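You operate a simulated robot arm through the tools that you are given. There is no shell and no other tool.

The job below is to be done with a simulated robot arm. You get a single attempt, and the scene is never put back.

TASK
Thin the paint in the blue pail, stir it and dip the wire's end.
Fine: water from the grey can beside the pail, up to the line; wooden stick, back in the orange tube after; wire with yellow grip; can and wire back in their places. Set down upright: grey can.

Only the result counts: the job must be done as asked and must still hold three seconds after the hand-in. Knocking over, shifting, dropping, spilling or breaking anything else fails it.

THE ROBOT
A 6-joint arm with a two-finger parallel gripper, fixed in place. Base frame: the origin is at the foot of the arm, x ahead of it, y to its left, z up; the work surface is at about z = 740. Units: mm, degrees, N and s.
With the tool pointing down near the work surface it reaches from about 140 to 740 mm from the base axis. Its first joint turns from -166.0 to 166.0 degrees. Payload 3.91 kg.
The tool frame sits at the grasp point between the pads (the TCP): z along the fingers, y along the line on which they close. The tips reach 30 mm beyond it. Largest opening 110 mm; finger width 20, thickness 10; the body of the gripper, 48 by 112 mm, starts 55 mm behind the TCP.
Orientation is that of the tool frame in the base frame, as a unit quaternion [w, x, y, z]. With the fingers straight down and closing along the base's y, the tool's x points along the base's -x, its y along +y and its z along -z.

THE INTERFACE
- The arm moves only by the tool jog_arm. Its argument "steps" is a list of rows, each a list of 7 numbers: the shift along the tool's x, y, z in mm, then the turn, a rotation vector about the tool's x, y, z in degrees, then the closure, from 0 (fully open) to 1 (shut). In form: [[tx, ty, tz, ax, ay, az, gripper], ...]. A call has 1 to 20 rows; each row shifts and turns the commanded pose from where the row before left it, along the tool's axes as they then stand. Rows are played at 5 a second. More than 50 mm and 8.6 degrees between two rows, or a gripper value outside its range, and nothing of the call is played. Where a pose cannot be reached the arm comes as near as it can. A force on the tool above 40 N (or 10 N above the force at the start of the call, whichever is more), or a blocked arm, ends the call early, and 0.2 s more pass. Each finger travels about 45 mm/s and halts on what it meets, pressing with about 25 N; the grip force reading is that of the motor and also rises with nothing between the fingers. The clock runs only during rows and for 0.2 s after the last one: add rows that do not move to give the fingers time. It gives the time, the measured TCP pose, the force on the tool (base axes), the opening and the grip force at its end, in the units of the frame above (readings bear some noise), with the torque about the TCP (base axes, N m) and any sound that the robot's microphone picked up.
- Cameras (640 x 400 px; columns grow to the right, rows downward): "scene" is fixed at [398.6, -650.2, 1512.9]; the picture's right is [0.99, 0.10, 0.00], its down [0.04, -0.42, -0.90] and it looks along [-0.09, 0.90, -0.43] (base axes); focal length 364 px, centre (320, 200). "wrist" rides on the gripper at [71, 22, -107] in the tool frame; the picture's right is [-0.29, 0.96, 0.00], its down [-0.76, -0.23, -0.61] and it looks along [-0.58, -0.18, 0.79] (tool axes); focal length 243 px, centre (320, 200). There is no depth. A picture from a camera that has moved, and an enlarged one, comes with that camera's place and axes in the base frame and with its lens.
- camera(camera): a new picture of that camera. No time passes.
- raise_lower(by): slides the trunk up (or, below 0, down) by that many mm; the arm rides with it, the base frame stays. It gives what a move gives, with no picture.
- inspect(camera, box): a new picture of the part [left, top, right, bottom] of that camera's present view, enlarged. No time passes.
- close_job(): hands the job in; it is judged then, once.

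Nothing tells you positions but the pictures and the camera data. Unless the task says otherwise, let go and move clear before handing in.

The tools are called after "Call:" by a JSON object that holds its "method" and its "body". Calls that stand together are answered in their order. jog_arm: Moves the arm, as the interface text tells. Its arguments: {"type":"object","properties":{"steps":{"type":"array"}},"required":["steps"]} The other tools are called the same way: raise_lower (by) slides the trunk up or down; camera (camera) takes a picture; inspect (camera, box) takes an enlarged picture of a part of a camera's view; close_job () hands the job in.

At the start:

```text
t: 0.0
position: [68.6, 390.5, 1147.5]
tcp_rot: [0.0, 0.0, 1.0, 0.0]
wrist_force: [0.4, 0.6, 0.0]
ft_torque: [0.0, -0.02, 0.0]
opening: 109.9
grip_force: 0.1
trunk travel left (down, up): [-525.0, 65.0]
```

scene: 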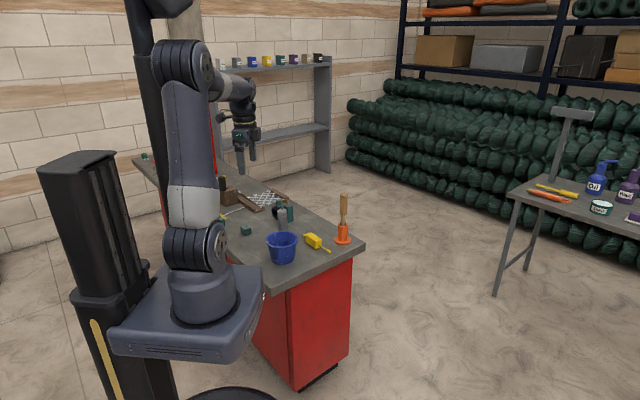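
wrist: 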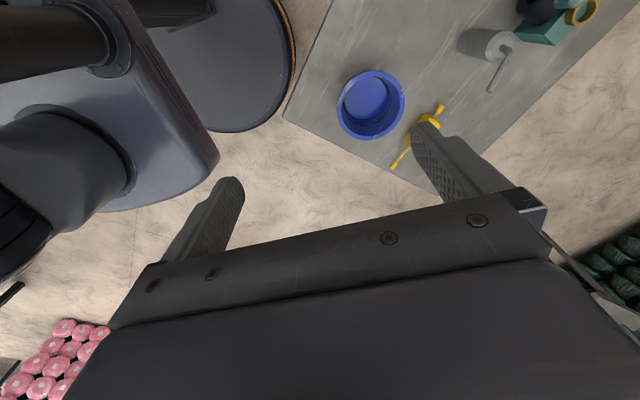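

I see a workbench with a blue pail, a grey can behind it, a yellow-gripped item beside it and an orange tube with a wooden stick. I'll enlarge the views first to locate everything.

Call:
{"method": "inspect", "body": {"camera": "scene", "box": [220, 170, 380, 270]}}

Call:
{"method": "inspect", "body": {"camera": "scene", "box": [255, 200, 335, 250]}}

Call:
{"method": "inspect", "body": {"camera": "wrist", "box": [320, 0, 640, 200]}}

Call:
{"method": "inspect", "body": {"camera": "scene", "box": [255, 225, 319, 265]}}

```text
4.00 times, centred on (300, 220) of scene
camera zoom: at [398.6, -650.2, 1512.9], right [0.99, 0.1, 0.0], down [0.04, -0.42, -0.9], along [-0.09, 0.9, -0.43], focal length 1456 px, centre (400, 120)
```

zoom: 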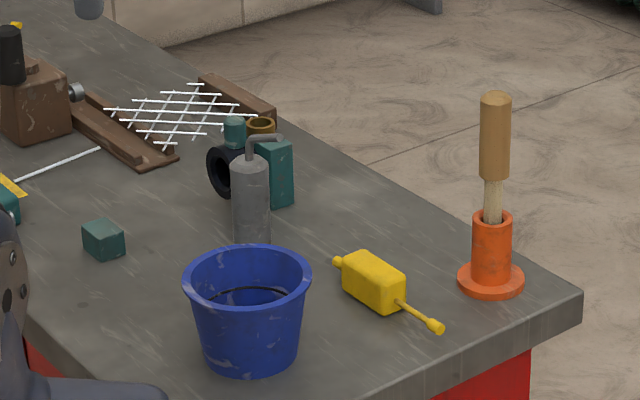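

```text
8.00 times, centred on (295, 225) of scene
camera zoom: at [398.6, -650.2, 1512.9], right [0.99, 0.1, 0.0], down [0.04, -0.42, -0.9], along [-0.09, 0.9, -0.43], focal length 2911 px, centre (520, 0)
```

zoom: 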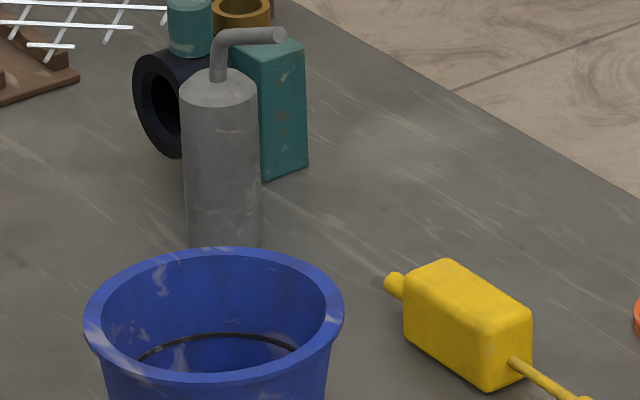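

```text
2.00 times, centred on (480, 100) of wrist
camera zoom: at [-1.5, 411.8, 1256.1], right [0.29, 0.96, 0.0], down [0.76, -0.23, 0.61], along [0.58, -0.18, -0.79], focal length 485 px, centre (0, 400)
```

zoom: 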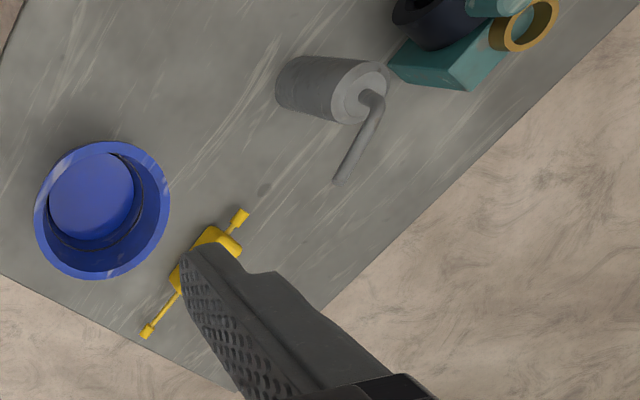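

```text
10.00 times, centred on (287, 245) of scene
camera zoom: at [398.6, -650.2, 1512.9], right [0.99, 0.1, 0.0], down [0.04, -0.42, -0.9], along [-0.09, 0.9, -0.43], focal length 3639 px, centre (650, -250)
```

zoom: 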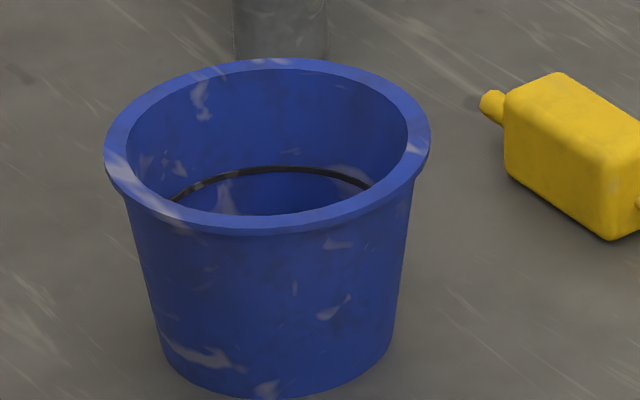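

The pail has a dark fill line inside, and a grey can with a bent spout stands behind it. I still need to find the wire with the yellow grip, which may be the white rod near the arm's left side, so I'll look there.

Call:
{"method": "inspect", "body": {"camera": "scene", "box": [210, 170, 290, 220]}}

Call:
{"method": "inspect", "body": {"camera": "scene", "box": [130, 140, 258, 220]}}

Call:
{"method": "inspect", "body": {"camera": "scene", "box": [500, 140, 640, 230]}}

Call:
{"method": "inspect", "body": {"camera": "scene", "box": [300, 185, 364, 255]}}

```text
8.00 times, centred on (250, 195) of scene
camera zoom: at [398.6, -650.2, 1512.9], right [0.99, 0.1, 0.0], down [0.04, -0.42, -0.9], along [-0.09, 0.9, -0.43], focal length 2911 px, centre (880, 240)
```

zoom: 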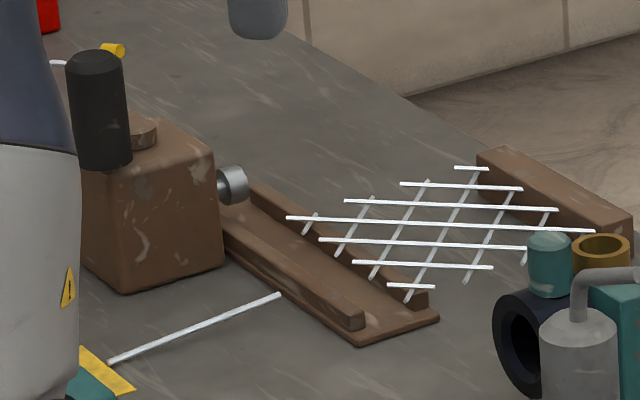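

```text
5.00 times, centred on (194, 180) of scene
camera zoom: at [398.6, -650.2, 1512.9], right [0.99, 0.1, 0.0], down [0.04, -0.42, -0.9], along [-0.09, 0.9, -0.43], focal length 1819 px, centre (950, 300)
```

zoom: 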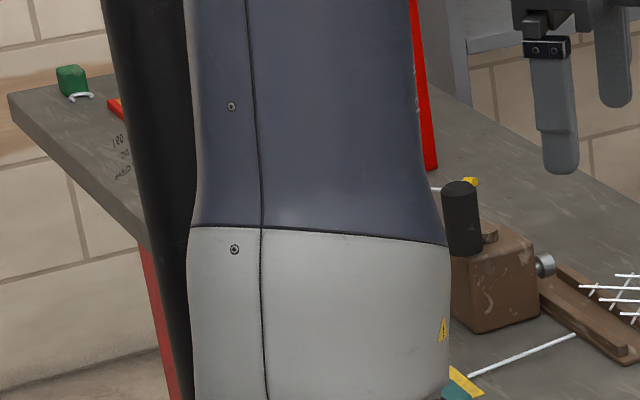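

```text
4.44 times, centred on (570, 185) of scene
camera zoom: at [398.6, -650.2, 1512.9], right [0.99, 0.1, 0.0], down [0.04, -0.42, -0.9], along [-0.09, 0.9, -0.43], focal length 1617 px, centre (-791, 267)
```

zoom: 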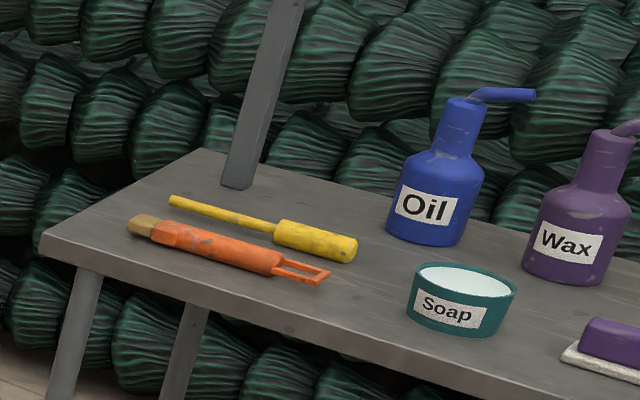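

```text
5.71 times, centred on (332, 220) of scene
camera zoom: at [398.6, -650.2, 1512.9], right [0.99, 0.1, 0.0], down [0.04, -0.42, -0.9], along [-0.09, 0.9, -0.43], focal length 2079 px, centre (251, 86)
```

zoom: 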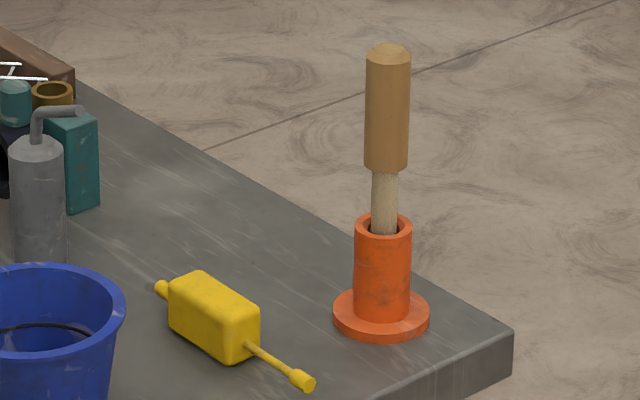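

I put the pail at about (140, 467), the grey can at (115, 660) with its spout toward +x, and the orange tube at (362, 605). The yellow-gripped wire is still not clearly found, so I'll turn the wrist camera toward the left and far side of the bench.

Call:
{"method": "jog_arm", "body": {"steps": [[0, 0, 0, 0, 0, -8.5, 0], [0, 0, 0, 0, 0, -8.5, 0], [0, 0, 0, 0, 0, -8.5, 0], [0, 0, 0, 0, 0, -8.5, 0], [0, 0, 0, 0, 0, -8.5, 0], [0, 0, 0, 0, 0, -8.5, 0], [0, 0, 0, 0, 0, -8.5, 0], [0, 0, 0, 0, 0, -8.5, 0], [0, 0, 0, 0, 0, -8.5, 0], [0, 0, 0, 0, 0, -8.5, 0]]}}

Call:
{"method": "camera", "body": {"camera": "wrist"}}

Call:
{"method": "camera", "body": {"camera": "scene"}}

```text
t: 2.2
position: [69.7, 391.7, 1149.5]
tcp_rot: [0.0, -0.677, 0.736, -0.001]
wrist_force: [0.5, -0.5, 0.8]
ft_torque: [0.0, 0.03, 0.02]
opening: 109.8
grip_force: 0.1
trunk travel left (down, up): [-525.0, 65.0]
```

```text
taken
camera wrist: at [42.4, 321.3, 1256.5], right [-0.93, 0.37, 0.0], down [0.29, 0.74, 0.61], along [0.22, 0.56, -0.79], focal length 243 px, centre (320, 200)
```

wrist: 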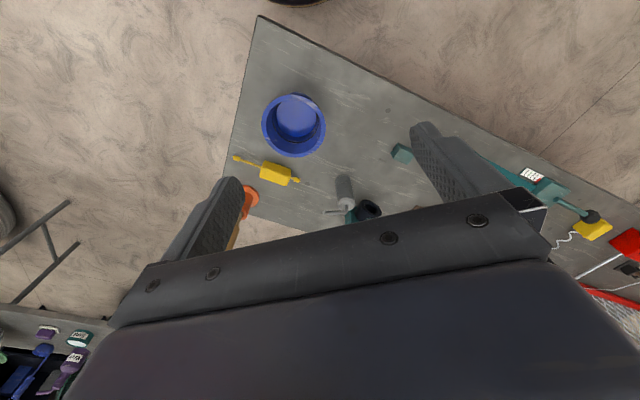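

```text
taken
```

scene: 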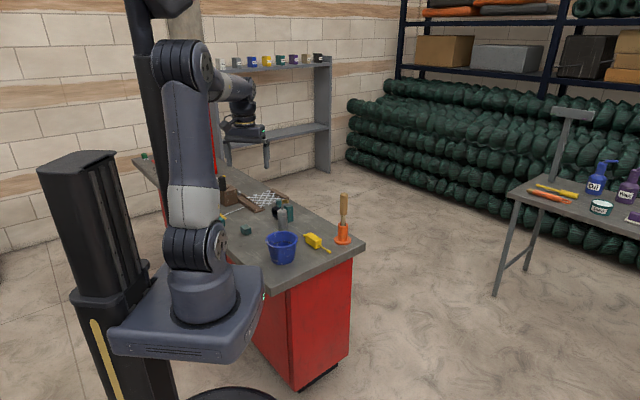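

The bench stretches to the left, with teal tools, wires and yellow pieces there. I'll turn further to see that area unobstructed.

Call:
{"method": "jog_arm", "body": {"steps": [[0, 0, 0, 0, 0, -8.5, 0], [0, 0, 0, 0, 0, -8.5, 0], [0, 0, 0, 0, 0, -8.5, 0], [0, 0, 0, 0, 0, -8.5, 0], [0, 0, 0, 0, 0, -8.5, 0], [0, 0, 0, 0, 0, -8.5, 0]]}}

Call:
{"method": "camera", "body": {"camera": "wrist"}}

```text
t: 3.6
position: [69.3, 391.4, 1148.2]
tcp_rot: [-0.001, 0.928, -0.373, 0.001]
wrist_force: [-0.1, -0.4, -0.2]
ft_torque: [-0.03, 0.04, -0.04]
opening: 109.8
grip_force: 0.1
trunk travel left (down, up): [-525.0, 65.0]
```

```text
taken
camera wrist: at [106.3, 325.7, 1256.1], right [-0.87, -0.49, 0.0], down [-0.39, 0.69, 0.61], along [-0.3, 0.53, -0.79], focal length 243 px, centre (320, 200)
```

wrist: 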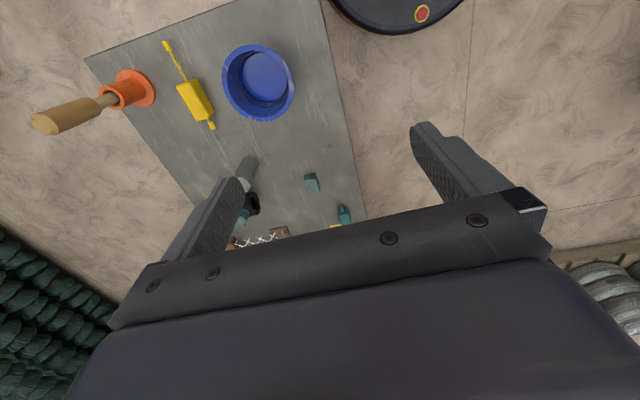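

The gripper hides the far half from this side, so I'll turn back the other way and point the camera's open side toward the far left of the bench.

Call:
{"method": "jog_arm", "body": {"steps": [[0, 0, 0, 0, 0, 8.5, 0], [0, 0, 0, 0, 0, 8.5, 0], [0, 0, 0, 0, 0, 8.5, 0], [0, 0, 0, 0, 0, 8.5, 0], [0, 0, 0, 0, 0, 8.5, 0], [0, 0, 0, 0, 0, 8.5, 0], [0, 0, 0, 0, 0, 8.5, 0], [0, 0, 0, 0, 0, 8.5, 0], [0, 0, 0, 0, 0, 8.5, 0], [0, 0, 0, 0, 0, 8.5, 0], [0, 0, 0, 0, 0, 8.5, 0], [0, 0, 0, 0, 0, 8.5, 0], [0, 0, 0, 0, 0, 8.5, 0], [0, 0, 0, 0, 0, 8.5, 0], [0, 0, 0, 0, 0, 8.5, 0], [0, 0, 0, 0, 0, 8.5, 0]]}}

Call:
{"method": "jog_arm", "body": {"steps": [[0, 0, 0, 0, 0, 8.5, 0], [0, 0, 0, 0, 0, 8.5, 0], [0, 0, 0, 0, 0, 8.5, 0], [0, 0, 0, 0, 0, 8.5, 0], [0, 0, 0, 0, 0, 8.5, 0], [0, 0, 0, 0, 0, 8.5, 0], [0, 0, 0, 0, 0, 8.5, 0]]}}

Call:
{"method": "camera", "body": {"camera": "wrist"}}

```text
t: 7.0
position: [70.3, 392.0, 1149.5]
tcp_rot: [0.0, 0.001, 1.0, -0.001]
wrist_force: [0.2, -0.1, -0.5]
ft_torque: [-0.02, 0.01, -0.01]
opening: 109.9
grip_force: 0.1
trunk travel left (down, up): [-525.0, 65.0]
```

```text
t: 8.6
position: [69.7, 391.5, 1148.9]
tcp_rot: [0.001, 0.497, 0.868, -0.001]
wrist_force: [-0.6, -0.9, 0.0]
ft_torque: [-0.01, 0.0, 0.03]
opening: 109.9
grip_force: 0.1
trunk travel left (down, up): [-525.0, 65.0]
```

```text
taken
camera wrist: at [53.0, 462.7, 1255.9], right [0.97, 0.23, 0.0], down [0.19, -0.77, 0.61], along [0.14, -0.59, -0.79], focal length 243 px, centre (320, 200)
```

wrist: 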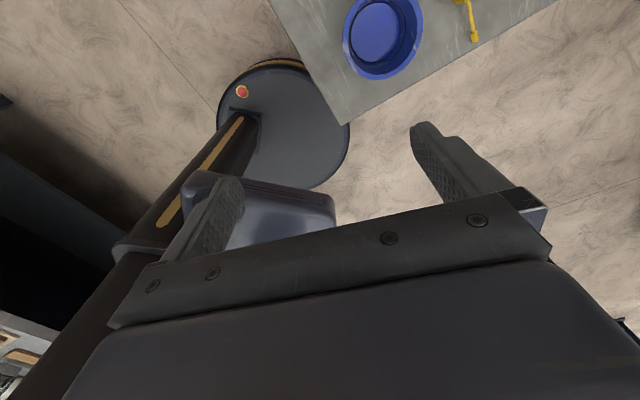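

Now I'll tilt the tool so the camera looks outward over the left part of the bench.

Call:
{"method": "jog_arm", "body": {"steps": [[0, 0, 0, 0, 8, 0, 0], [0, 0, 0, 0, 8, 0, 0], [0, 0, 0, 0, 8, 0, 0], [0, 0, 0, 0, 8, 0, 0], [0, 0, 0, 0, 8, 0, 0], [0, 0, 0, 0, 8, 0, 0]]}}

Call:
{"method": "camera", "body": {"camera": "wrist"}}

Call:
{"method": "camera", "body": {"camera": "scene"}}

```text
t: 10.0
position: [69.8, 390.8, 1148.9]
tcp_rot: [-0.354, 0.453, 0.793, 0.202]
wrist_force: [0.4, -0.5, 0.1]
ft_torque: [0.02, 0.02, 0.0]
opening: 109.7
grip_force: 0.0
trunk travel left (down, up): [-525.0, 65.0]
```

```text
taken
camera wrist: at [105.2, 373.3, 1273.8], right [0.92, 0.32, -0.21], down [0.29, -0.94, -0.16], along [-0.25, 0.08, -0.96], focal length 243 px, centre (320, 200)
```

wrist: 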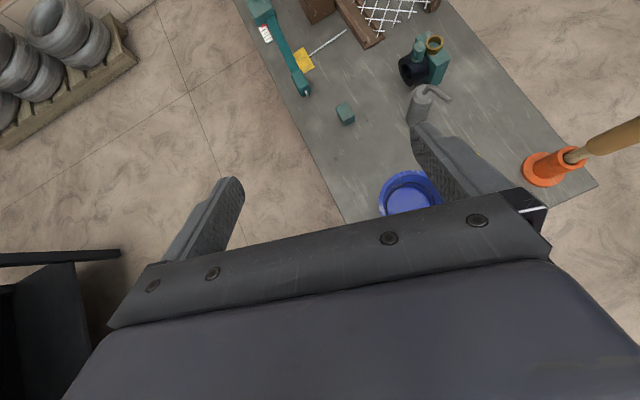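

```text
taken
```

scene: 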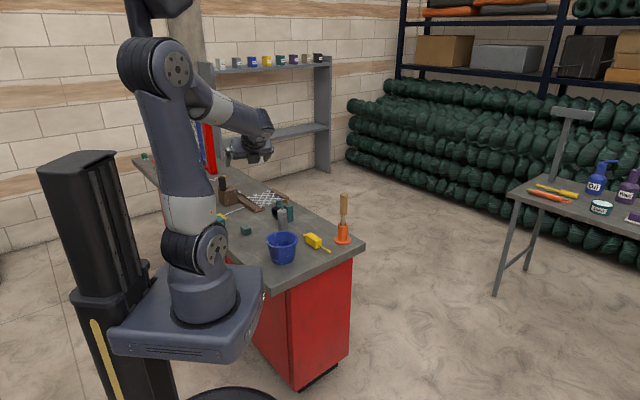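

Call:
{"method": "inspect", "body": {"camera": "wrist", "box": [220, 0, 480, 160]}}

Call:
{"method": "jog_arm", "body": {"steps": [[0, 0, 0, 0, 8, 0, 0], [0, 0, 0, 0, 8, 0, 0], [0, 0, 0, 0, 8, 0, 0]]}}

Call:
{"method": "camera", "body": {"camera": "wrist"}}

```text
2.46 times, centred on (350, 80) of wrist
camera zoom: at [105.2, 373.3, 1273.8], right [0.92, 0.32, -0.21], down [0.29, -0.94, -0.16], along [-0.25, 0.08, -0.96], focal length 597 px, centre (246, 495)
```

zoom: 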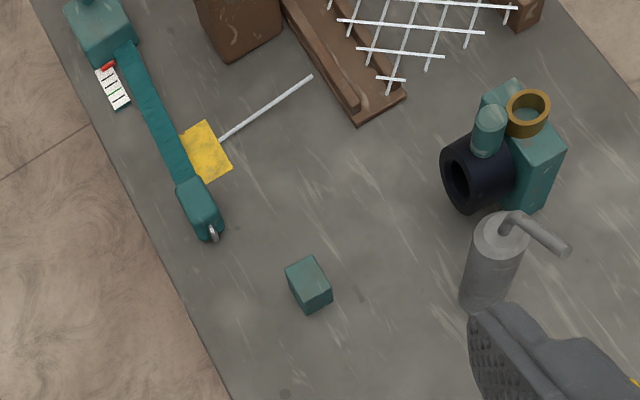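

```text
t: 10.8
position: [68.9, 391.2, 1149.5]
tcp_rot: [-0.51, 0.401, 0.702, 0.292]
wrist_force: [-0.6, 0.2, 0.0]
ft_torque: [0.0, -0.02, -0.02]
opening: 110.0
grip_force: 0.0
trunk travel left (down, up): [-525.0, 65.0]
```

```text
taken
camera wrist: at [128.8, 332.1, 1249.9], right [0.87, 0.41, -0.28], down [0.21, -0.82, -0.54], along [-0.44, 0.41, -0.8], focal length 243 px, centre (320, 200)
```

wrist: 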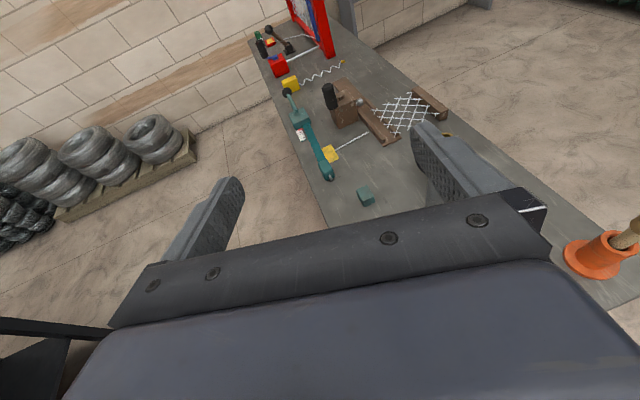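

Call:
{"method": "inspect", "body": {"camera": "wrist", "box": [240, 10, 368, 90]}}

Call:
{"method": "inspect", "body": {"camera": "wrist", "box": [280, 70, 440, 210]}}

```text
5.00 times, centred on (304, 50) of wrist
camera zoom: at [128.8, 332.1, 1249.9], right [0.87, 0.41, -0.28], down [0.21, -0.82, -0.54], along [-0.44, 0.41, -0.8], focal length 1213 px, centre (400, 950)
```

zoom: 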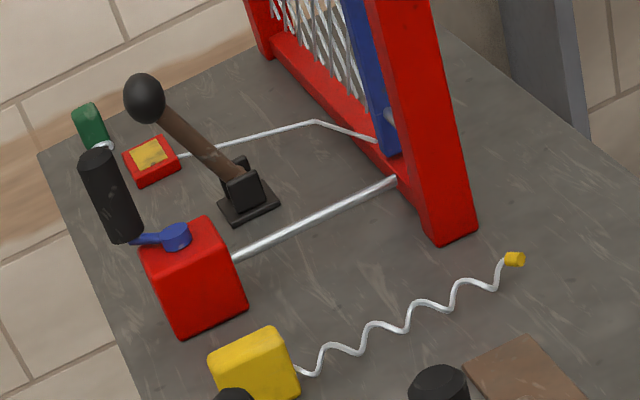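

```text
2.86 times, centred on (360, 140) of wrist
camera zoom: at [128.8, 332.1, 1249.9], right [0.87, 0.41, -0.28], down [0.21, -0.82, -0.54], along [-0.44, 0.41, -0.8], focal length 693 px, centre (206, 371)
```

zoom: 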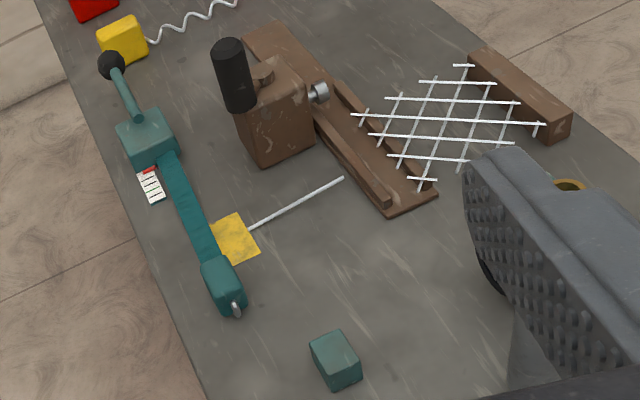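

There are several machines on the left, plus a straight white wire with a yellow piece beside a teal lever and a wavy wire farther off. I'll bring the camera closer to tell which one is the wire with the yellow grip.

Call:
{"method": "jog_arm", "body": {"steps": [[0, 0, 50, 0, 0, 0, 0], [0, 0, 50, 0, 0, 0, 0], [0, 0, 50, 0, 0, 0, 0]]}}

Call:
{"method": "camera", "body": {"camera": "wrist"}}

Call:
{"method": "inspect", "body": {"camera": "wrist", "box": [260, 80, 420, 180]}}

Call:
{"method": "inspect", "body": {"camera": "wrist", "box": [220, 0, 380, 100]}}

```text
t: 11.6
position: [-4.2, 512.9, 1101.2]
tcp_rot: [-0.51, 0.402, 0.702, 0.292]
wrist_force: [-0.4, -0.9, -0.2]
ft_torque: [0.01, 0.01, -0.02]
opening: 110.2
grip_force: 0.0
trunk travel left (down, up): [-525.0, 65.0]
```

```text
taken
camera wrist: at [55.1, 454.6, 1202.9], right [0.87, 0.41, -0.28], down [0.21, -0.82, -0.53], along [-0.44, 0.41, -0.8], focal length 243 px, centre (320, 200)
```

wrist: 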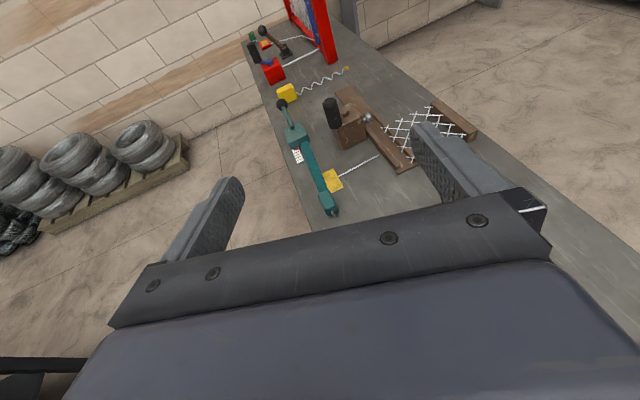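

```text
4.00 times, centred on (340, 130) of wrist
camera zoom: at [55.1, 454.6, 1202.9], right [0.87, 0.41, -0.28], down [0.21, -0.82, -0.53], along [-0.44, 0.41, -0.8], focal length 970 px, centre (240, 480)
```

zoom: 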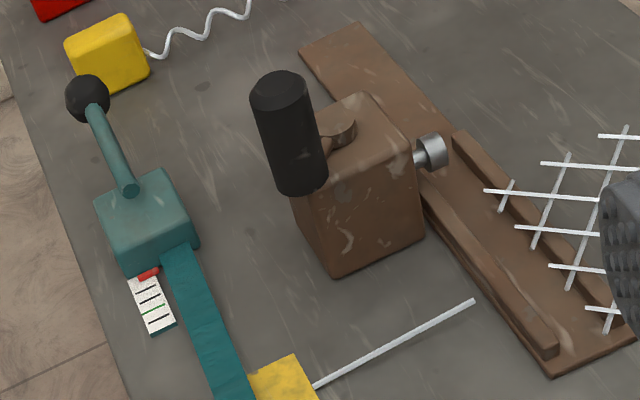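

```text
4.00 times, centred on (300, 50) of wrist
camera zoom: at [55.1, 454.6, 1202.9], right [0.87, 0.41, -0.28], down [0.21, -0.82, -0.53], along [-0.44, 0.41, -0.8], focal length 970 px, centre (400, 800)
```

zoom: 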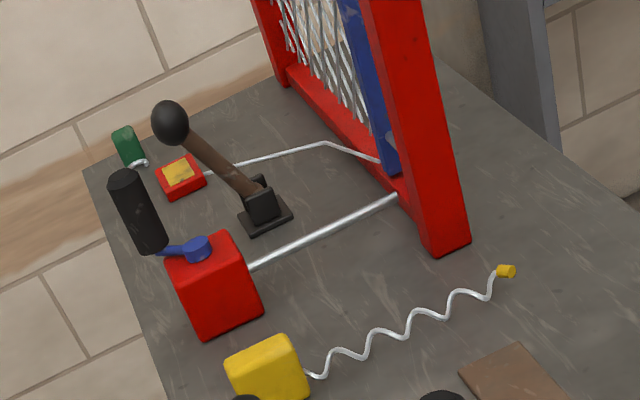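

The left items look like separate machines. I'll inspect the yellow-bodied thing right beside the pail more carefully.

Call:
{"method": "inspect", "body": {"camera": "scene", "box": [298, 225, 338, 260]}}

Call:
{"method": "inspect", "body": {"camera": "wrist", "box": [280, 140, 400, 220]}}

Call:
{"method": "inspect", "body": {"camera": "scene", "box": [200, 175, 250, 225]}}

```text
11.43 times, centred on (318, 242) of scene
camera zoom: at [398.6, -650.2, 1512.9], right [0.99, 0.1, 0.0], down [0.04, -0.42, -0.9], along [-0.09, 0.9, -0.43], focal length 4158 px, centre (343, -286)
```

zoom: 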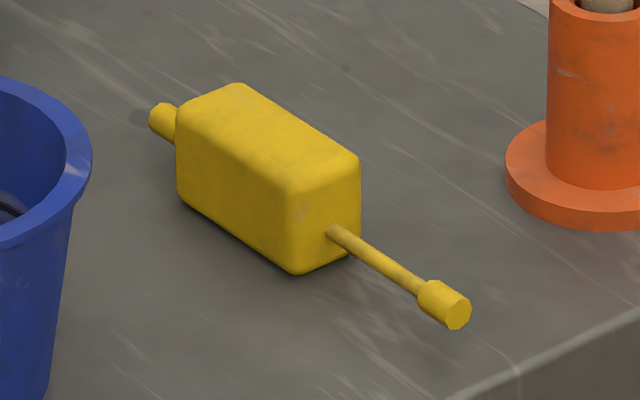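

```text
5.00 times, centred on (340, 180) of wrist
camera zoom: at [55.1, 454.6, 1202.9], right [0.87, 0.41, -0.28], down [0.21, -0.82, -0.53], along [-0.44, 0.41, -0.8], focal length 1213 px, centre (220, 300)
```

zoom: 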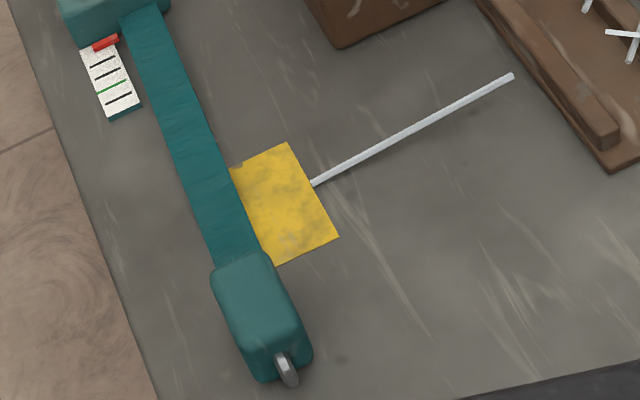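

```text
8.00 times, centred on (225, 200) of scene
camera zoom: at [398.6, -650.2, 1512.9], right [0.99, 0.1, 0.0], down [0.04, -0.42, -0.9], along [-0.09, 0.9, -0.43], focal length 2911 px, centre (1080, 200)
```

zoom: 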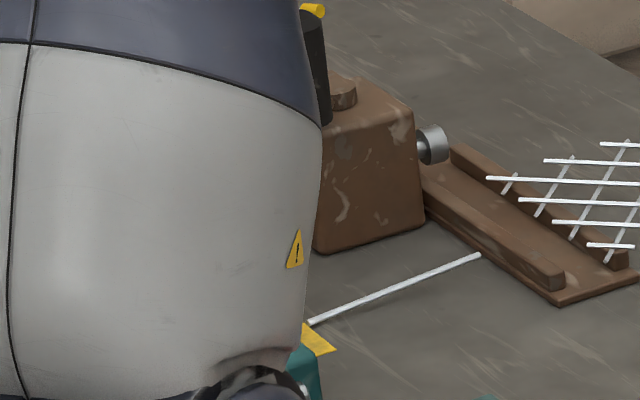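

The yellow-bodied piece beside the pail (rounded grip, thin rod, thicker tip) is the free wire tool at this end of the bench. The other wires belong to fixed machines. Next I'll back off and re-aim the camera at the pail and can to measure them.

Call:
{"method": "jog_arm", "body": {"steps": [[0, 0, -50, 0, 0, 0, 0], [0, 0, -50, 0, 0, 0, 0], [0, 0, -50, 0, 0, 0, 0], [0, 0, -50, 0, 0, 0, 0], [0, 0, 0, -8.08, 0, 2.63, 0], [0, 0, 0, -8.08, 0, 2.63, 0], [0, 0, 0, -8.08, 0, 2.63, 0], [0, 0, 0, -8.08, 0, 2.63, 0], [0, 0, 0, -8.08, 0, 2.63, 0], [0, 0, 0, -8.08, 0, 2.63, 0], [0, 0, 0, 0, -8.4, 0, 0], [0, 0, 0, 0, -8.4, 0, 0], [0, 0, 0, 0, -8.4, 0, 0], [0, 0, 0, 0, -8.4, 0, 0], [0, 0, 0, 0, -8.4, 0, 0]]}}

Call:
{"method": "camera", "body": {"camera": "wrist"}}

Call:
{"method": "camera", "body": {"camera": "scene"}}

```text
t: 14.8
position: [98.6, 335.8, 1160.5]
tcp_rot: [-0.14, 0.794, 0.546, 0.227]
wrist_force: [0.3, 0.2, -0.1]
ft_torque: [0.01, 0.0, 0.0]
opening: 109.9
grip_force: 0.1
out of reach, approached as far as the arm can: row 9, 10, 11, 12, 13, 14, 15
trunk travel left (down, up): [-525.0, 65.0]
```

```text
taken
camera wrist: at [118.5, 334.6, 1290.7], right [0.8, -0.58, -0.12], down [-0.57, -0.81, 0.13], along [-0.18, -0.03, -0.98], focal length 243 px, centre (320, 200)
```

wrist: 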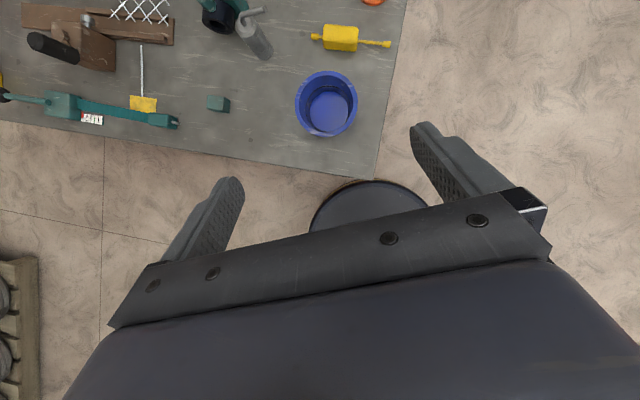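

```text
taken
```

scene: 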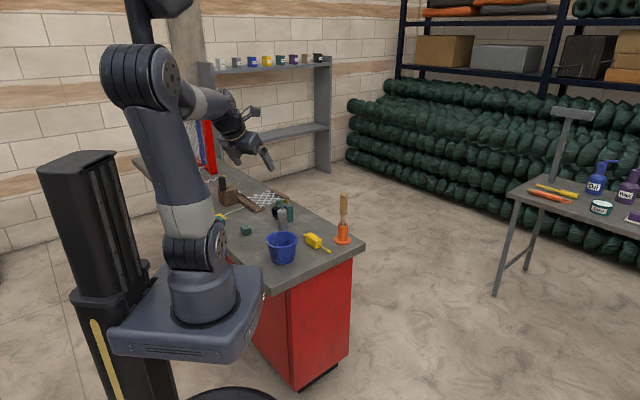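

Call:
{"method": "jog_arm", "body": {"steps": [[0, 0, 0, 0, 0, 0, 0], [0, 0, 0, 0, 0, 0, 0]]}}

Call:
{"method": "inspect", "body": {"camera": "wrist", "box": [200, 0, 420, 140]}}

Call:
{"method": "inspect", "body": {"camera": "wrist", "box": [280, 55, 376, 145]}}

```text
t: 15.4
position: [99.0, 336.4, 1161.9]
tcp_rot: [-0.14, 0.794, 0.547, 0.225]
wrist_force: [0.5, -0.3, -0.1]
ft_torque: [-0.02, 0.01, 0.0]
opening: 110.3
grip_force: 0.0
trunk travel left (down, up): [-525.0, 65.0]
```

```text
2.86 times, centred on (310, 70) of wrist
camera zoom: at [118.7, 334.5, 1290.7], right [0.8, -0.58, -0.13], down [-0.57, -0.81, 0.13], along [-0.18, -0.03, -0.98], focal length 693 px, centre (349, 571)
```

zoom: 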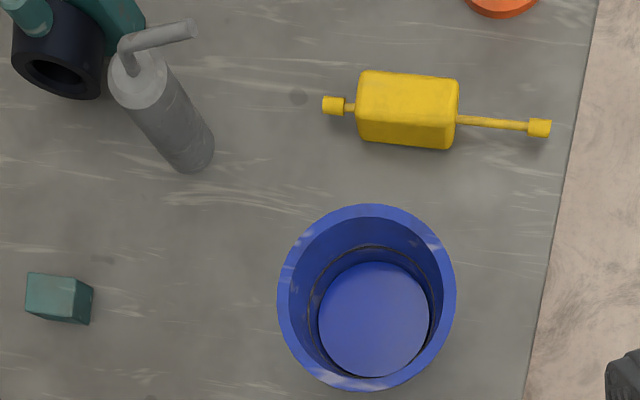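

```text
4.44 times, centred on (328, 100) of wrist
camera zoom: at [118.7, 334.5, 1290.7], right [0.8, -0.58, -0.13], down [-0.57, -0.81, 0.13], along [-0.18, -0.03, -0.98], focal length 1078 px, centre (284, 644)
```

zoom: 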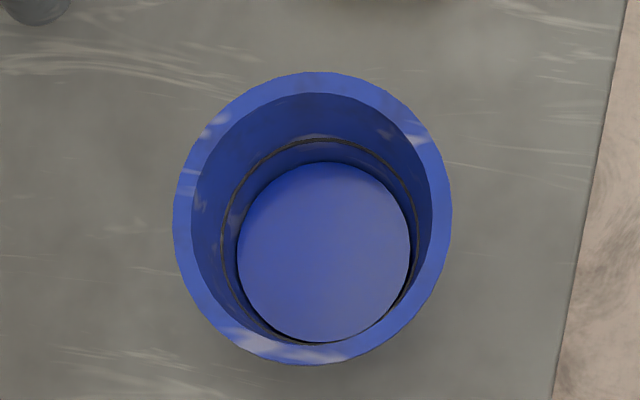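

From this view I measure:
- **Pail:** axis about (149, 457), rim about 824, paint surface about 764, line about 788.
- **Can:** axis about (109, 652).
- **Yellow grip:** centre about (249, 561), with its tip at about (322, 488).

Next I'll move to a low-pitch approach pose in front of the can.

Call:
{"method": "jog_arm", "body": {"steps": [[13, -28.2, 36, 0, 0, 0, 0], [13, -28.2, 36, 0, 0, 0, 0], [13, -28.2, 36, 0, 0, 0, 0], [13, -28.2, 36, 0, 0, 0, 0], [0, 0, 0, 0, 8.5, 0, 0], [0, 0, 0, 0, 8.5, 0, 0], [0, 0, 0, 0, 8.5, 0, 0], [0, 0, 0, 0, 8.5, 0, 0], [0, 0, 0, -5.89, 0, 2.75, 0], [0, 0, 0, -5.89, 0, 2.75, 0], [0, 0, 0, -5.89, 0, 2.75, 0], [0, 0, 0, 0, 0, 0, 0]]}}

Call:
{"method": "camera", "body": {"camera": "wrist"}}

Call:
{"method": "camera", "body": {"camera": "scene"}}

```text
t: 18.2
position: [89.4, 486.0, 1084.7]
tcp_rot: [-0.215, 0.785, 0.303, 0.495]
wrist_force: [0.5, -0.1, 0.2]
ft_torque: [-0.03, 0.01, -0.02]
opening: 110.0
grip_force: 0.1
trunk travel left (down, up): [-525.0, 65.0]
stopped in row 12: the arm was blocked; the commanded pose is now the measured one
```

```text
taken
camera wrist: at [59.0, 419.8, 1193.4], right [0.56, -0.77, -0.3], down [-0.8, -0.42, -0.43], along [0.2, 0.48, -0.85], focal length 243 px, centre (320, 200)
```

wrist: 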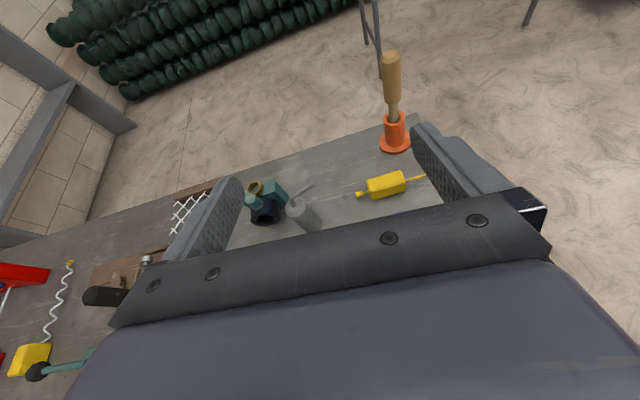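

```text
taken
```

scene: 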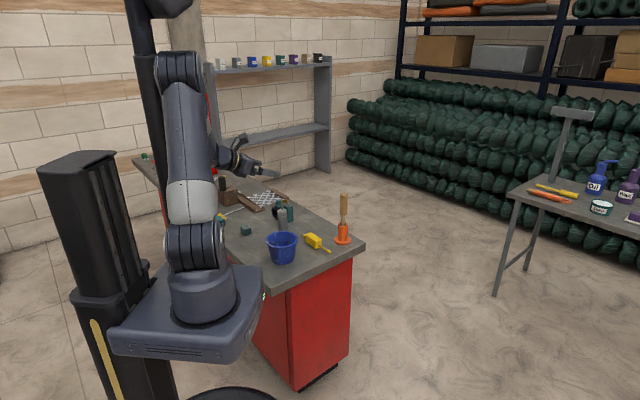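

The arm was blocked near this orientation, so I'll look at it closely to understand the kinematics before choosing the approach.

Call:
{"method": "inspect", "body": {"camera": "scene", "box": [100, 20, 340, 170]}}

Call:
{"method": "inspect", "body": {"camera": "scene", "box": [30, 150, 290, 400]}}

```text
2.67 times, centred on (220, 95) of scene
camera zoom: at [398.6, -650.2, 1512.9], right [0.99, 0.1, 0.0], down [0.04, -0.42, -0.9], along [-0.09, 0.9, -0.43], focal length 970 px, centre (587, 480)
```

zoom: 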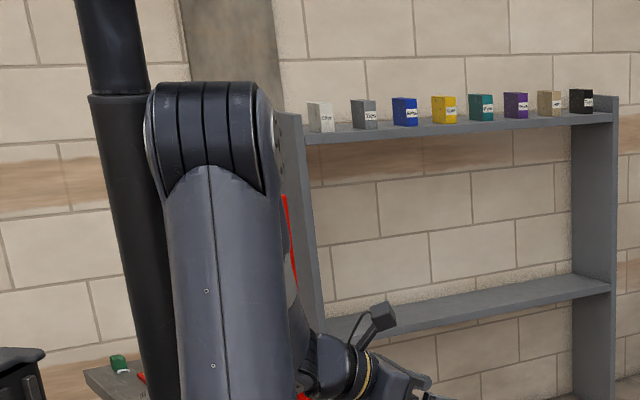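

```text
1.60 times, centred on (160, 275) of scene
camera zoom: at [398.6, -650.2, 1512.9], right [0.99, 0.1, 0.0], down [0.04, -0.42, -0.9], along [-0.09, 0.9, -0.43], focal length 582 px, centre (576, 80)
```

zoom: 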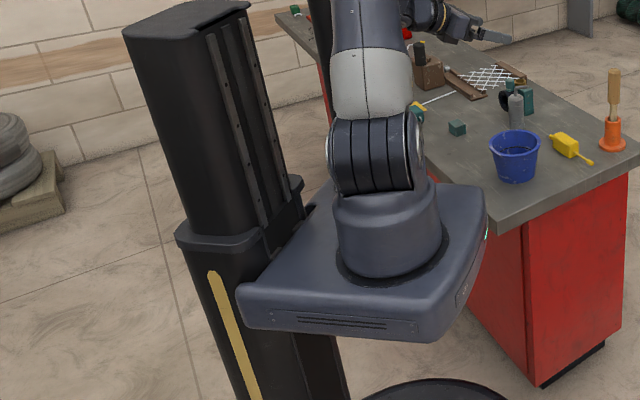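

The elbow is folded tightly when the wrist is close to the column, so I'll work farther out. I'm yawing slightly left and moving out and down toward the can.

Call:
{"method": "jog_arm", "body": {"steps": [[0, 0, 0, 4.55, 0, -2.08, 0], [0, 0, 0, 4.55, 0, -2.08, 0], [-33, -22.1, 18, 0, 0, 0, 0], [-33, -22.1, 18, 0, 0, 0, 0], [-33, -22.1, 18, 0, 0, 0, 0], [-33, -22.1, 18, 0, 0, 0, 0], [0, 0, 0, 0, 0, 0, 0]]}}

Call:
{"method": "camera", "body": {"camera": "wrist"}}

Call:
{"method": "camera", "body": {"camera": "scene"}}

```text
t: 19.8
position: [16.6, 552.5, 938.7]
tcp_rot: [-0.26, 0.753, 0.372, 0.476]
wrist_force: [-0.2, 0.3, -0.4]
ft_torque: [-0.02, 0.03, 0.0]
opening: 110.5
grip_force: 0.1
trunk travel left (down, up): [-525.0, 65.0]
```

```text
taken
camera wrist: at [-3.1, 481.0, 1047.4], right [0.69, -0.66, -0.3], down [-0.71, -0.55, -0.43], along [0.12, 0.51, -0.85], focal length 243 px, centre (320, 200)
```

wrist: 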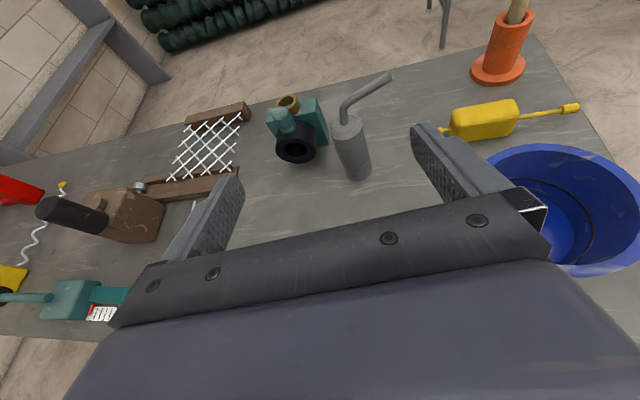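

```text
taken
```

scene: 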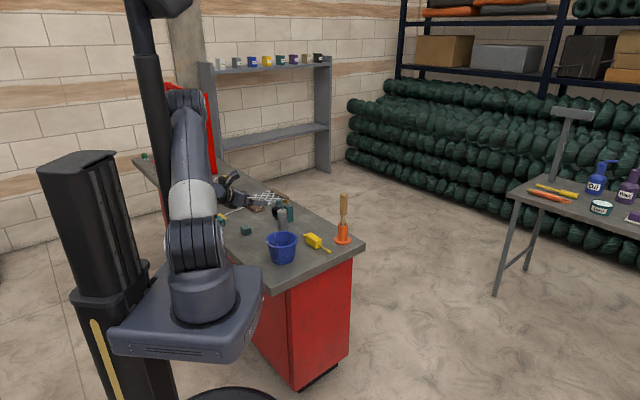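

That was reached cleanly, and the can is in clear view. I'll zoom in to measure it, the tube and the wire.

Call:
{"method": "inspect", "body": {"camera": "wrist", "box": [310, 60, 410, 190]}}

Call:
{"method": "inspect", "body": {"camera": "wrist", "box": [420, 0, 600, 150]}}

Call:
{"method": "inspect", "body": {"camera": "wrist", "box": [480, 130, 640, 290]}}

```text
3.08 times, centred on (360, 125) of wrist
camera zoom: at [-3.1, 481.0, 1047.4], right [0.69, -0.66, -0.3], down [-0.71, -0.55, -0.43], along [0.12, 0.51, -0.85], focal length 746 px, centre (197, 431)
```

zoom: 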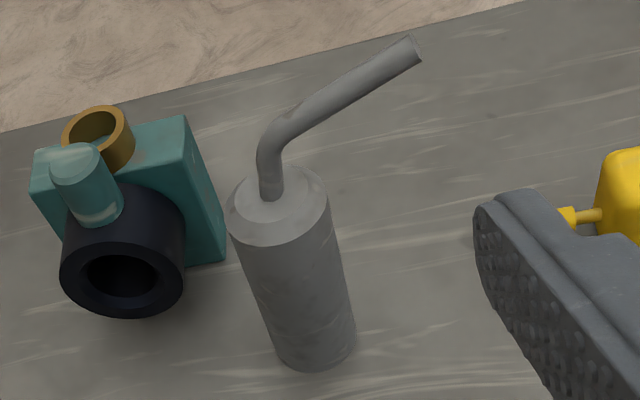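

```text
2.67 times, centred on (510, 75) of wrist
camera zoom: at [-3.1, 481.0, 1047.4], right [0.69, -0.66, -0.3], down [-0.71, -0.55, -0.43], along [0.12, 0.51, -0.85], focal length 647 px, centre (-187, 533)
```

zoom: 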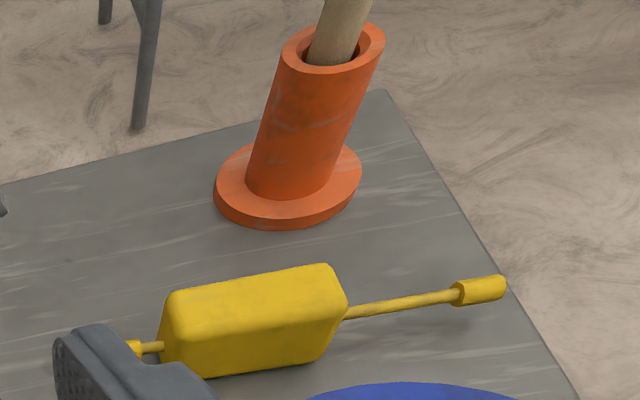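

```text
2.50 times, centred on (560, 210) of wrist
camera zoom: at [-3.1, 481.0, 1047.4], right [0.69, -0.66, -0.3], down [-0.71, -0.55, -0.43], along [0.12, 0.51, -0.85], focal length 606 px, centre (-280, 175)
```

zoom: 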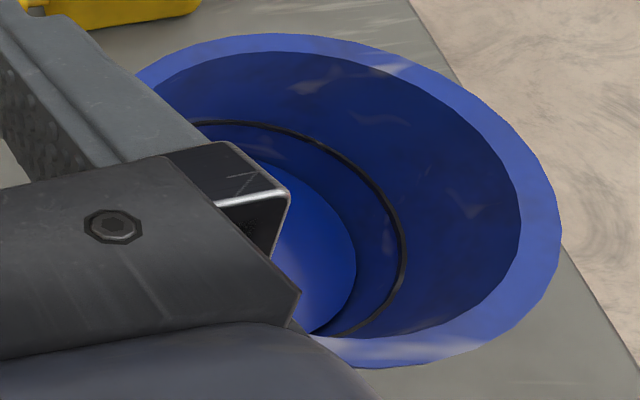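

The can's axis is about (111.5, 655), 38 mm wide and about 94 mm tall, with its spout pointing right at azimuth −37° (tip near z 881). My tool azimuth is almost square to that, which suits a side grasp and a roll pour. I'll line up behind it with a narrower opening.

Call:
{"method": "jog_arm", "body": {"steps": [[0, 0, 0, 0, 0, -2.3, 0.3], [-39.6, 11, 19, 0, 0, 0, 0.3], [-39.6, 11, 19, 0, 0, 0, 0.3], [0, 0, 0, 0, 0, 0, 0.3], [0, 0, 0, 0, 0, 0, 0.3]]}}

Call:
{"method": "camera", "body": {"camera": "wrist"}}

Call:
{"method": "camera", "body": {"camera": "scene"}}

```text
t: 21.0
position: [38.1, 540.8, 851.9]
tcp_rot: [-0.249, 0.746, 0.386, 0.482]
wrist_force: [-0.2, 0.2, 0.2]
ft_torque: [0.04, 0.02, -0.01]
opening: 77.0
grip_force: 0.1
trunk travel left (down, up): [-525.0, 65.0]
```

```text
taken
camera wrist: at [17.3, 470.9, 961.0], right [0.71, -0.65, -0.26], down [-0.69, -0.57, -0.44], along [0.14, 0.5, -0.86], focal length 243 px, centre (320, 200)
```

wrist: 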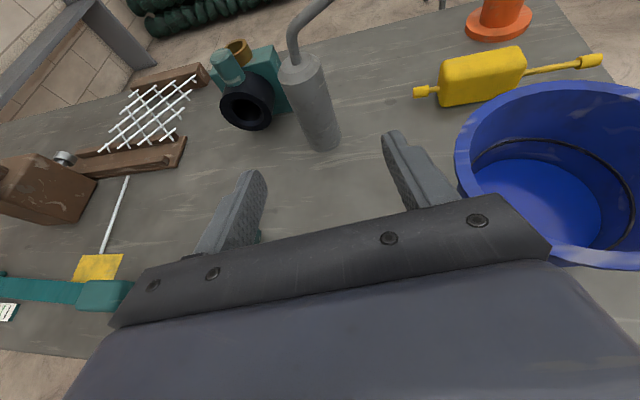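

```text
taken
```

scene: 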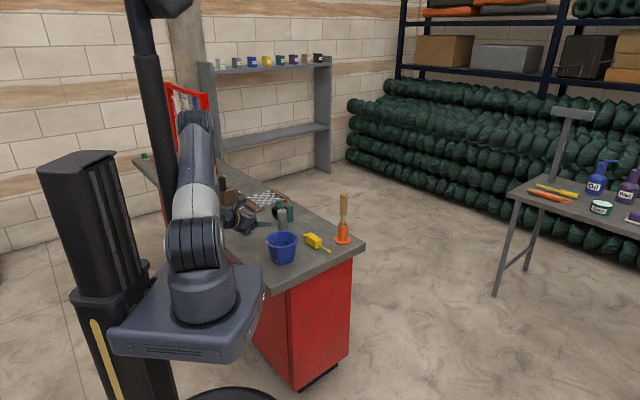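

Call:
{"method": "inspect", "body": {"camera": "wrist", "box": [200, 0, 440, 220]}}

Call:
{"method": "inspect", "body": {"camera": "wrist", "box": [260, 40, 360, 170]}}

Call:
{"method": "inspect", "body": {"camera": "wrist", "box": [440, 60, 640, 270]}}

```text
1.82 times, centred on (320, 110) of wrist
camera zoom: at [17.3, 470.9, 961.0], right [0.71, -0.65, -0.26], down [-0.69, -0.57, -0.44], along [0.14, 0.5, -0.86], focal length 441 px, centre (320, 364)
```

zoom: 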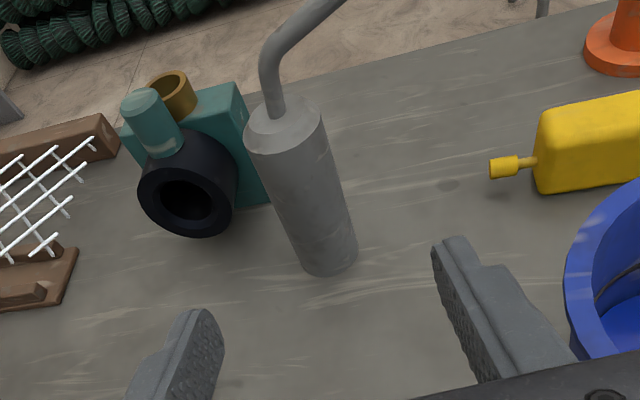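

```text
3.08 times, centred on (310, 105) of wrist
camera zoom: at [17.3, 470.9, 961.0], right [0.71, -0.65, -0.26], down [-0.69, -0.57, -0.44], along [0.14, 0.5, -0.86], focal length 746 px, centre (351, 492)
```

zoom: 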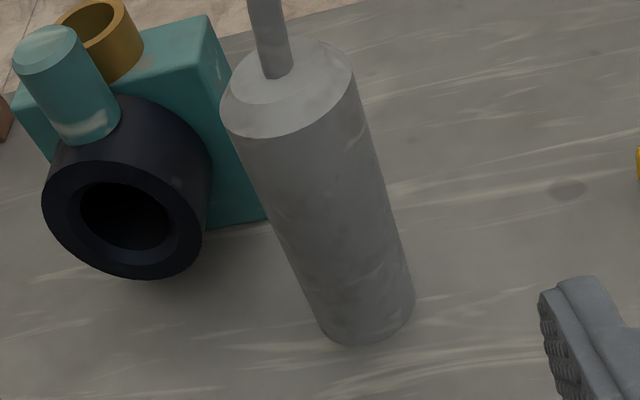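

```text
1.90 times, centred on (540, 165) of wrist
camera zoom: at [17.3, 470.9, 961.0], right [0.71, -0.65, -0.26], down [-0.69, -0.57, -0.44], along [0.14, 0.5, -0.86], focal length 462 px, centre (-99, 267)
```

zoom: 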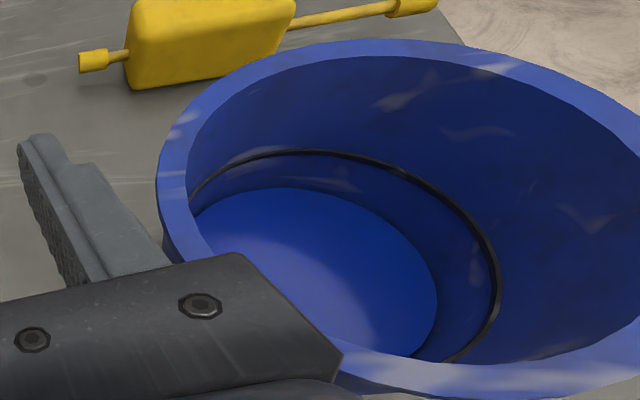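

The can's axis refines to (110.5, 653.2). I'll shift slightly sideways and advance part of the way, then check centring.

Call:
{"method": "jog_arm", "body": {"steps": [[-1.4, -5.9, 0, 0, 0, 0, 0.3], [0, 0, 36.8, 0, 0, 0, 0.3], [0, 0, 36.8, 0, 0, 0, 0.3], [0, 0, 36.8, 0, 0, 0, 0.3], [0, 0, 0, 0, 0, 0, 0.3]]}}

Call:
{"method": "camera", "body": {"camera": "wrist"}}

Call:
{"method": "inspect", "body": {"camera": "scene", "box": [200, 160, 360, 260]}}

```text
t: 22.2
position: [91.6, 624.5, 802.3]
tcp_rot: [-0.249, 0.747, 0.386, 0.481]
wrist_force: [-0.4, 0.6, -0.1]
ft_torque: [-0.01, 0.01, 0.01]
opening: 77.1
grip_force: 0.1
trunk travel left (down, up): [-525.0, 65.0]
```

```text
taken
camera wrist: at [70.6, 553.9, 912.0], right [0.71, -0.65, -0.26], down [-0.69, -0.57, -0.44], along [0.14, 0.5, -0.86], focal length 243 px, centre (320, 200)
```

wrist: 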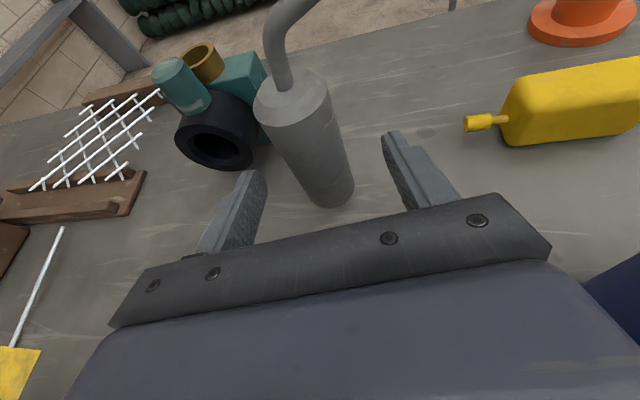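

```text
4.00 times, centred on (280, 210) of scene
camera zoom: at [398.6, -650.2, 1512.9], right [0.99, 0.1, 0.0], down [0.04, -0.42, -0.9], along [-0.09, 0.9, -0.43], focal length 1456 px, centre (480, 160)
```

zoom: 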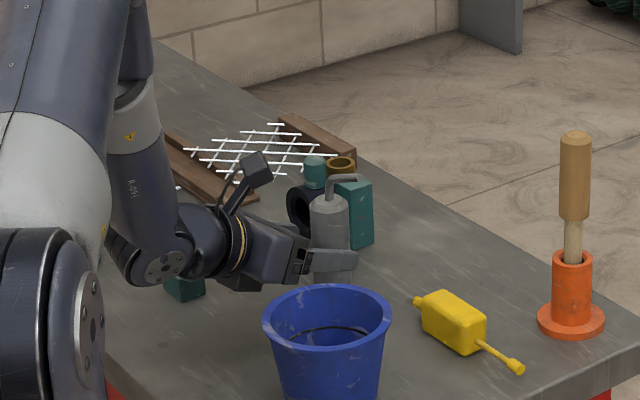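

The fingers straddle the can well. I'll advance the last 36 mm and close on it.

Call:
{"method": "jog_arm", "body": {"steps": [[1, -0.6, 18.2, 0, 0, 0, 0.3], [1, -0.6, 18.2, 0, 0, 0, 0.3], [0, 0, 0, 0, 0, 0, 0.3], [0, 0, 0, 0, 0, 0, 0.5], [0, 0, 0, 0, 0, 0, 0.7], [0, 0, 0, 0, 0, 0, 1], [0, 0, 0, 0, 0, 0, 1], [0, 0, 0, 0, 0, 0, 1], [0, 0, 0, 0, 0, 0, 1]]}}

Call:
{"method": "camera", "body": {"camera": "wrist"}}

Call:
{"method": "inspect", "body": {"camera": "scene", "box": [240, 180, 340, 260]}}

```text
t: 24.2
position: [111.0, 651.5, 789.6]
tcp_rot: [-0.249, 0.746, 0.386, 0.482]
wrist_force: [0.1, 0.2, 0.7]
ft_torque: [0.0, -0.02, 0.0]
opening: 39.1
grip_force: 24.4
trunk travel left (down, up): [-525.0, 65.0]
```

```text
taken
camera wrist: at [89.2, 582.2, 899.3], right [0.71, -0.65, -0.26], down [-0.69, -0.57, -0.44], along [0.14, 0.5, -0.86], focal length 243 px, centre (320, 200)
```

wrist: 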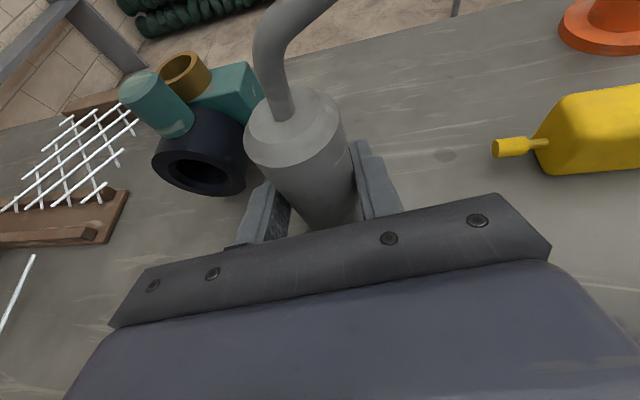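

```text
5.00 times, centred on (290, 220) of scene
camera zoom: at [398.6, -650.2, 1512.9], right [0.99, 0.1, 0.0], down [0.04, -0.42, -0.9], along [-0.09, 0.9, -0.43], focal length 1819 px, centre (470, 100)
```

zoom: 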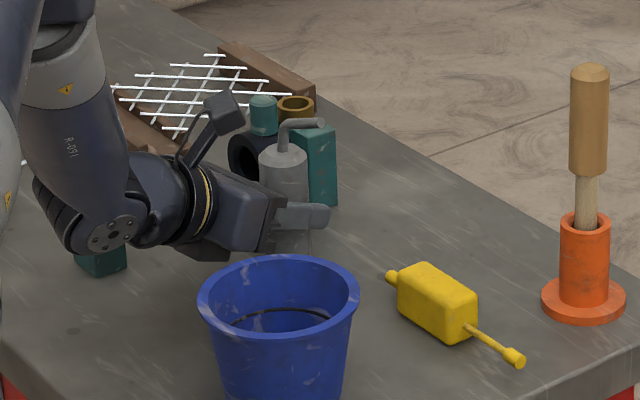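

The can is held (opening 39 mm, grip 24 N), and I've noted the grasp pose (111.0, 651.5, 789.6) for putting it back. I'll lift it with the trunk, which also gives the folded elbow more room.

Call:
{"method": "raise_lower", "body": {"by": 65}}

Call:
{"method": "inspect", "body": {"camera": "scene", "box": [200, 140, 360, 270]}}

```text
t: 25.2
position: [110.5, 652.5, 854.2]
tcp_rot: [-0.248, 0.747, 0.386, 0.481]
wrist_force: [-1.0, -0.6, -1.7]
ft_torque: [-0.01, -0.01, -0.01]
opening: 39.1
grip_force: 24.9
trunk travel left (down, up): [-590.0, 0.0]
```

```text
3.08 times, centred on (280, 205) of scene
camera zoom: at [398.6, -650.2, 1512.9], right [0.99, 0.1, 0.0], down [0.04, -0.42, -0.9], along [-0.09, 0.9, -0.43], focal length 1120 px, centre (443, 185)
```

zoom: 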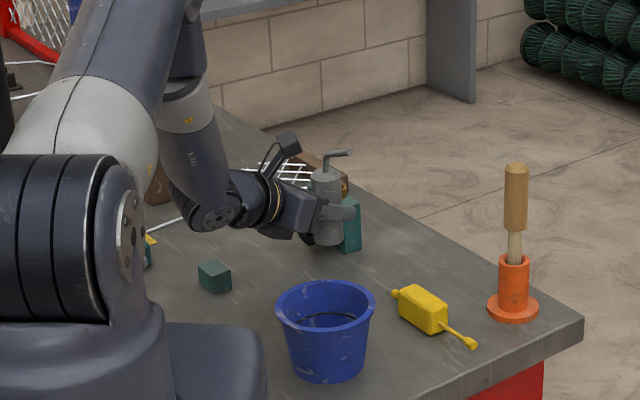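

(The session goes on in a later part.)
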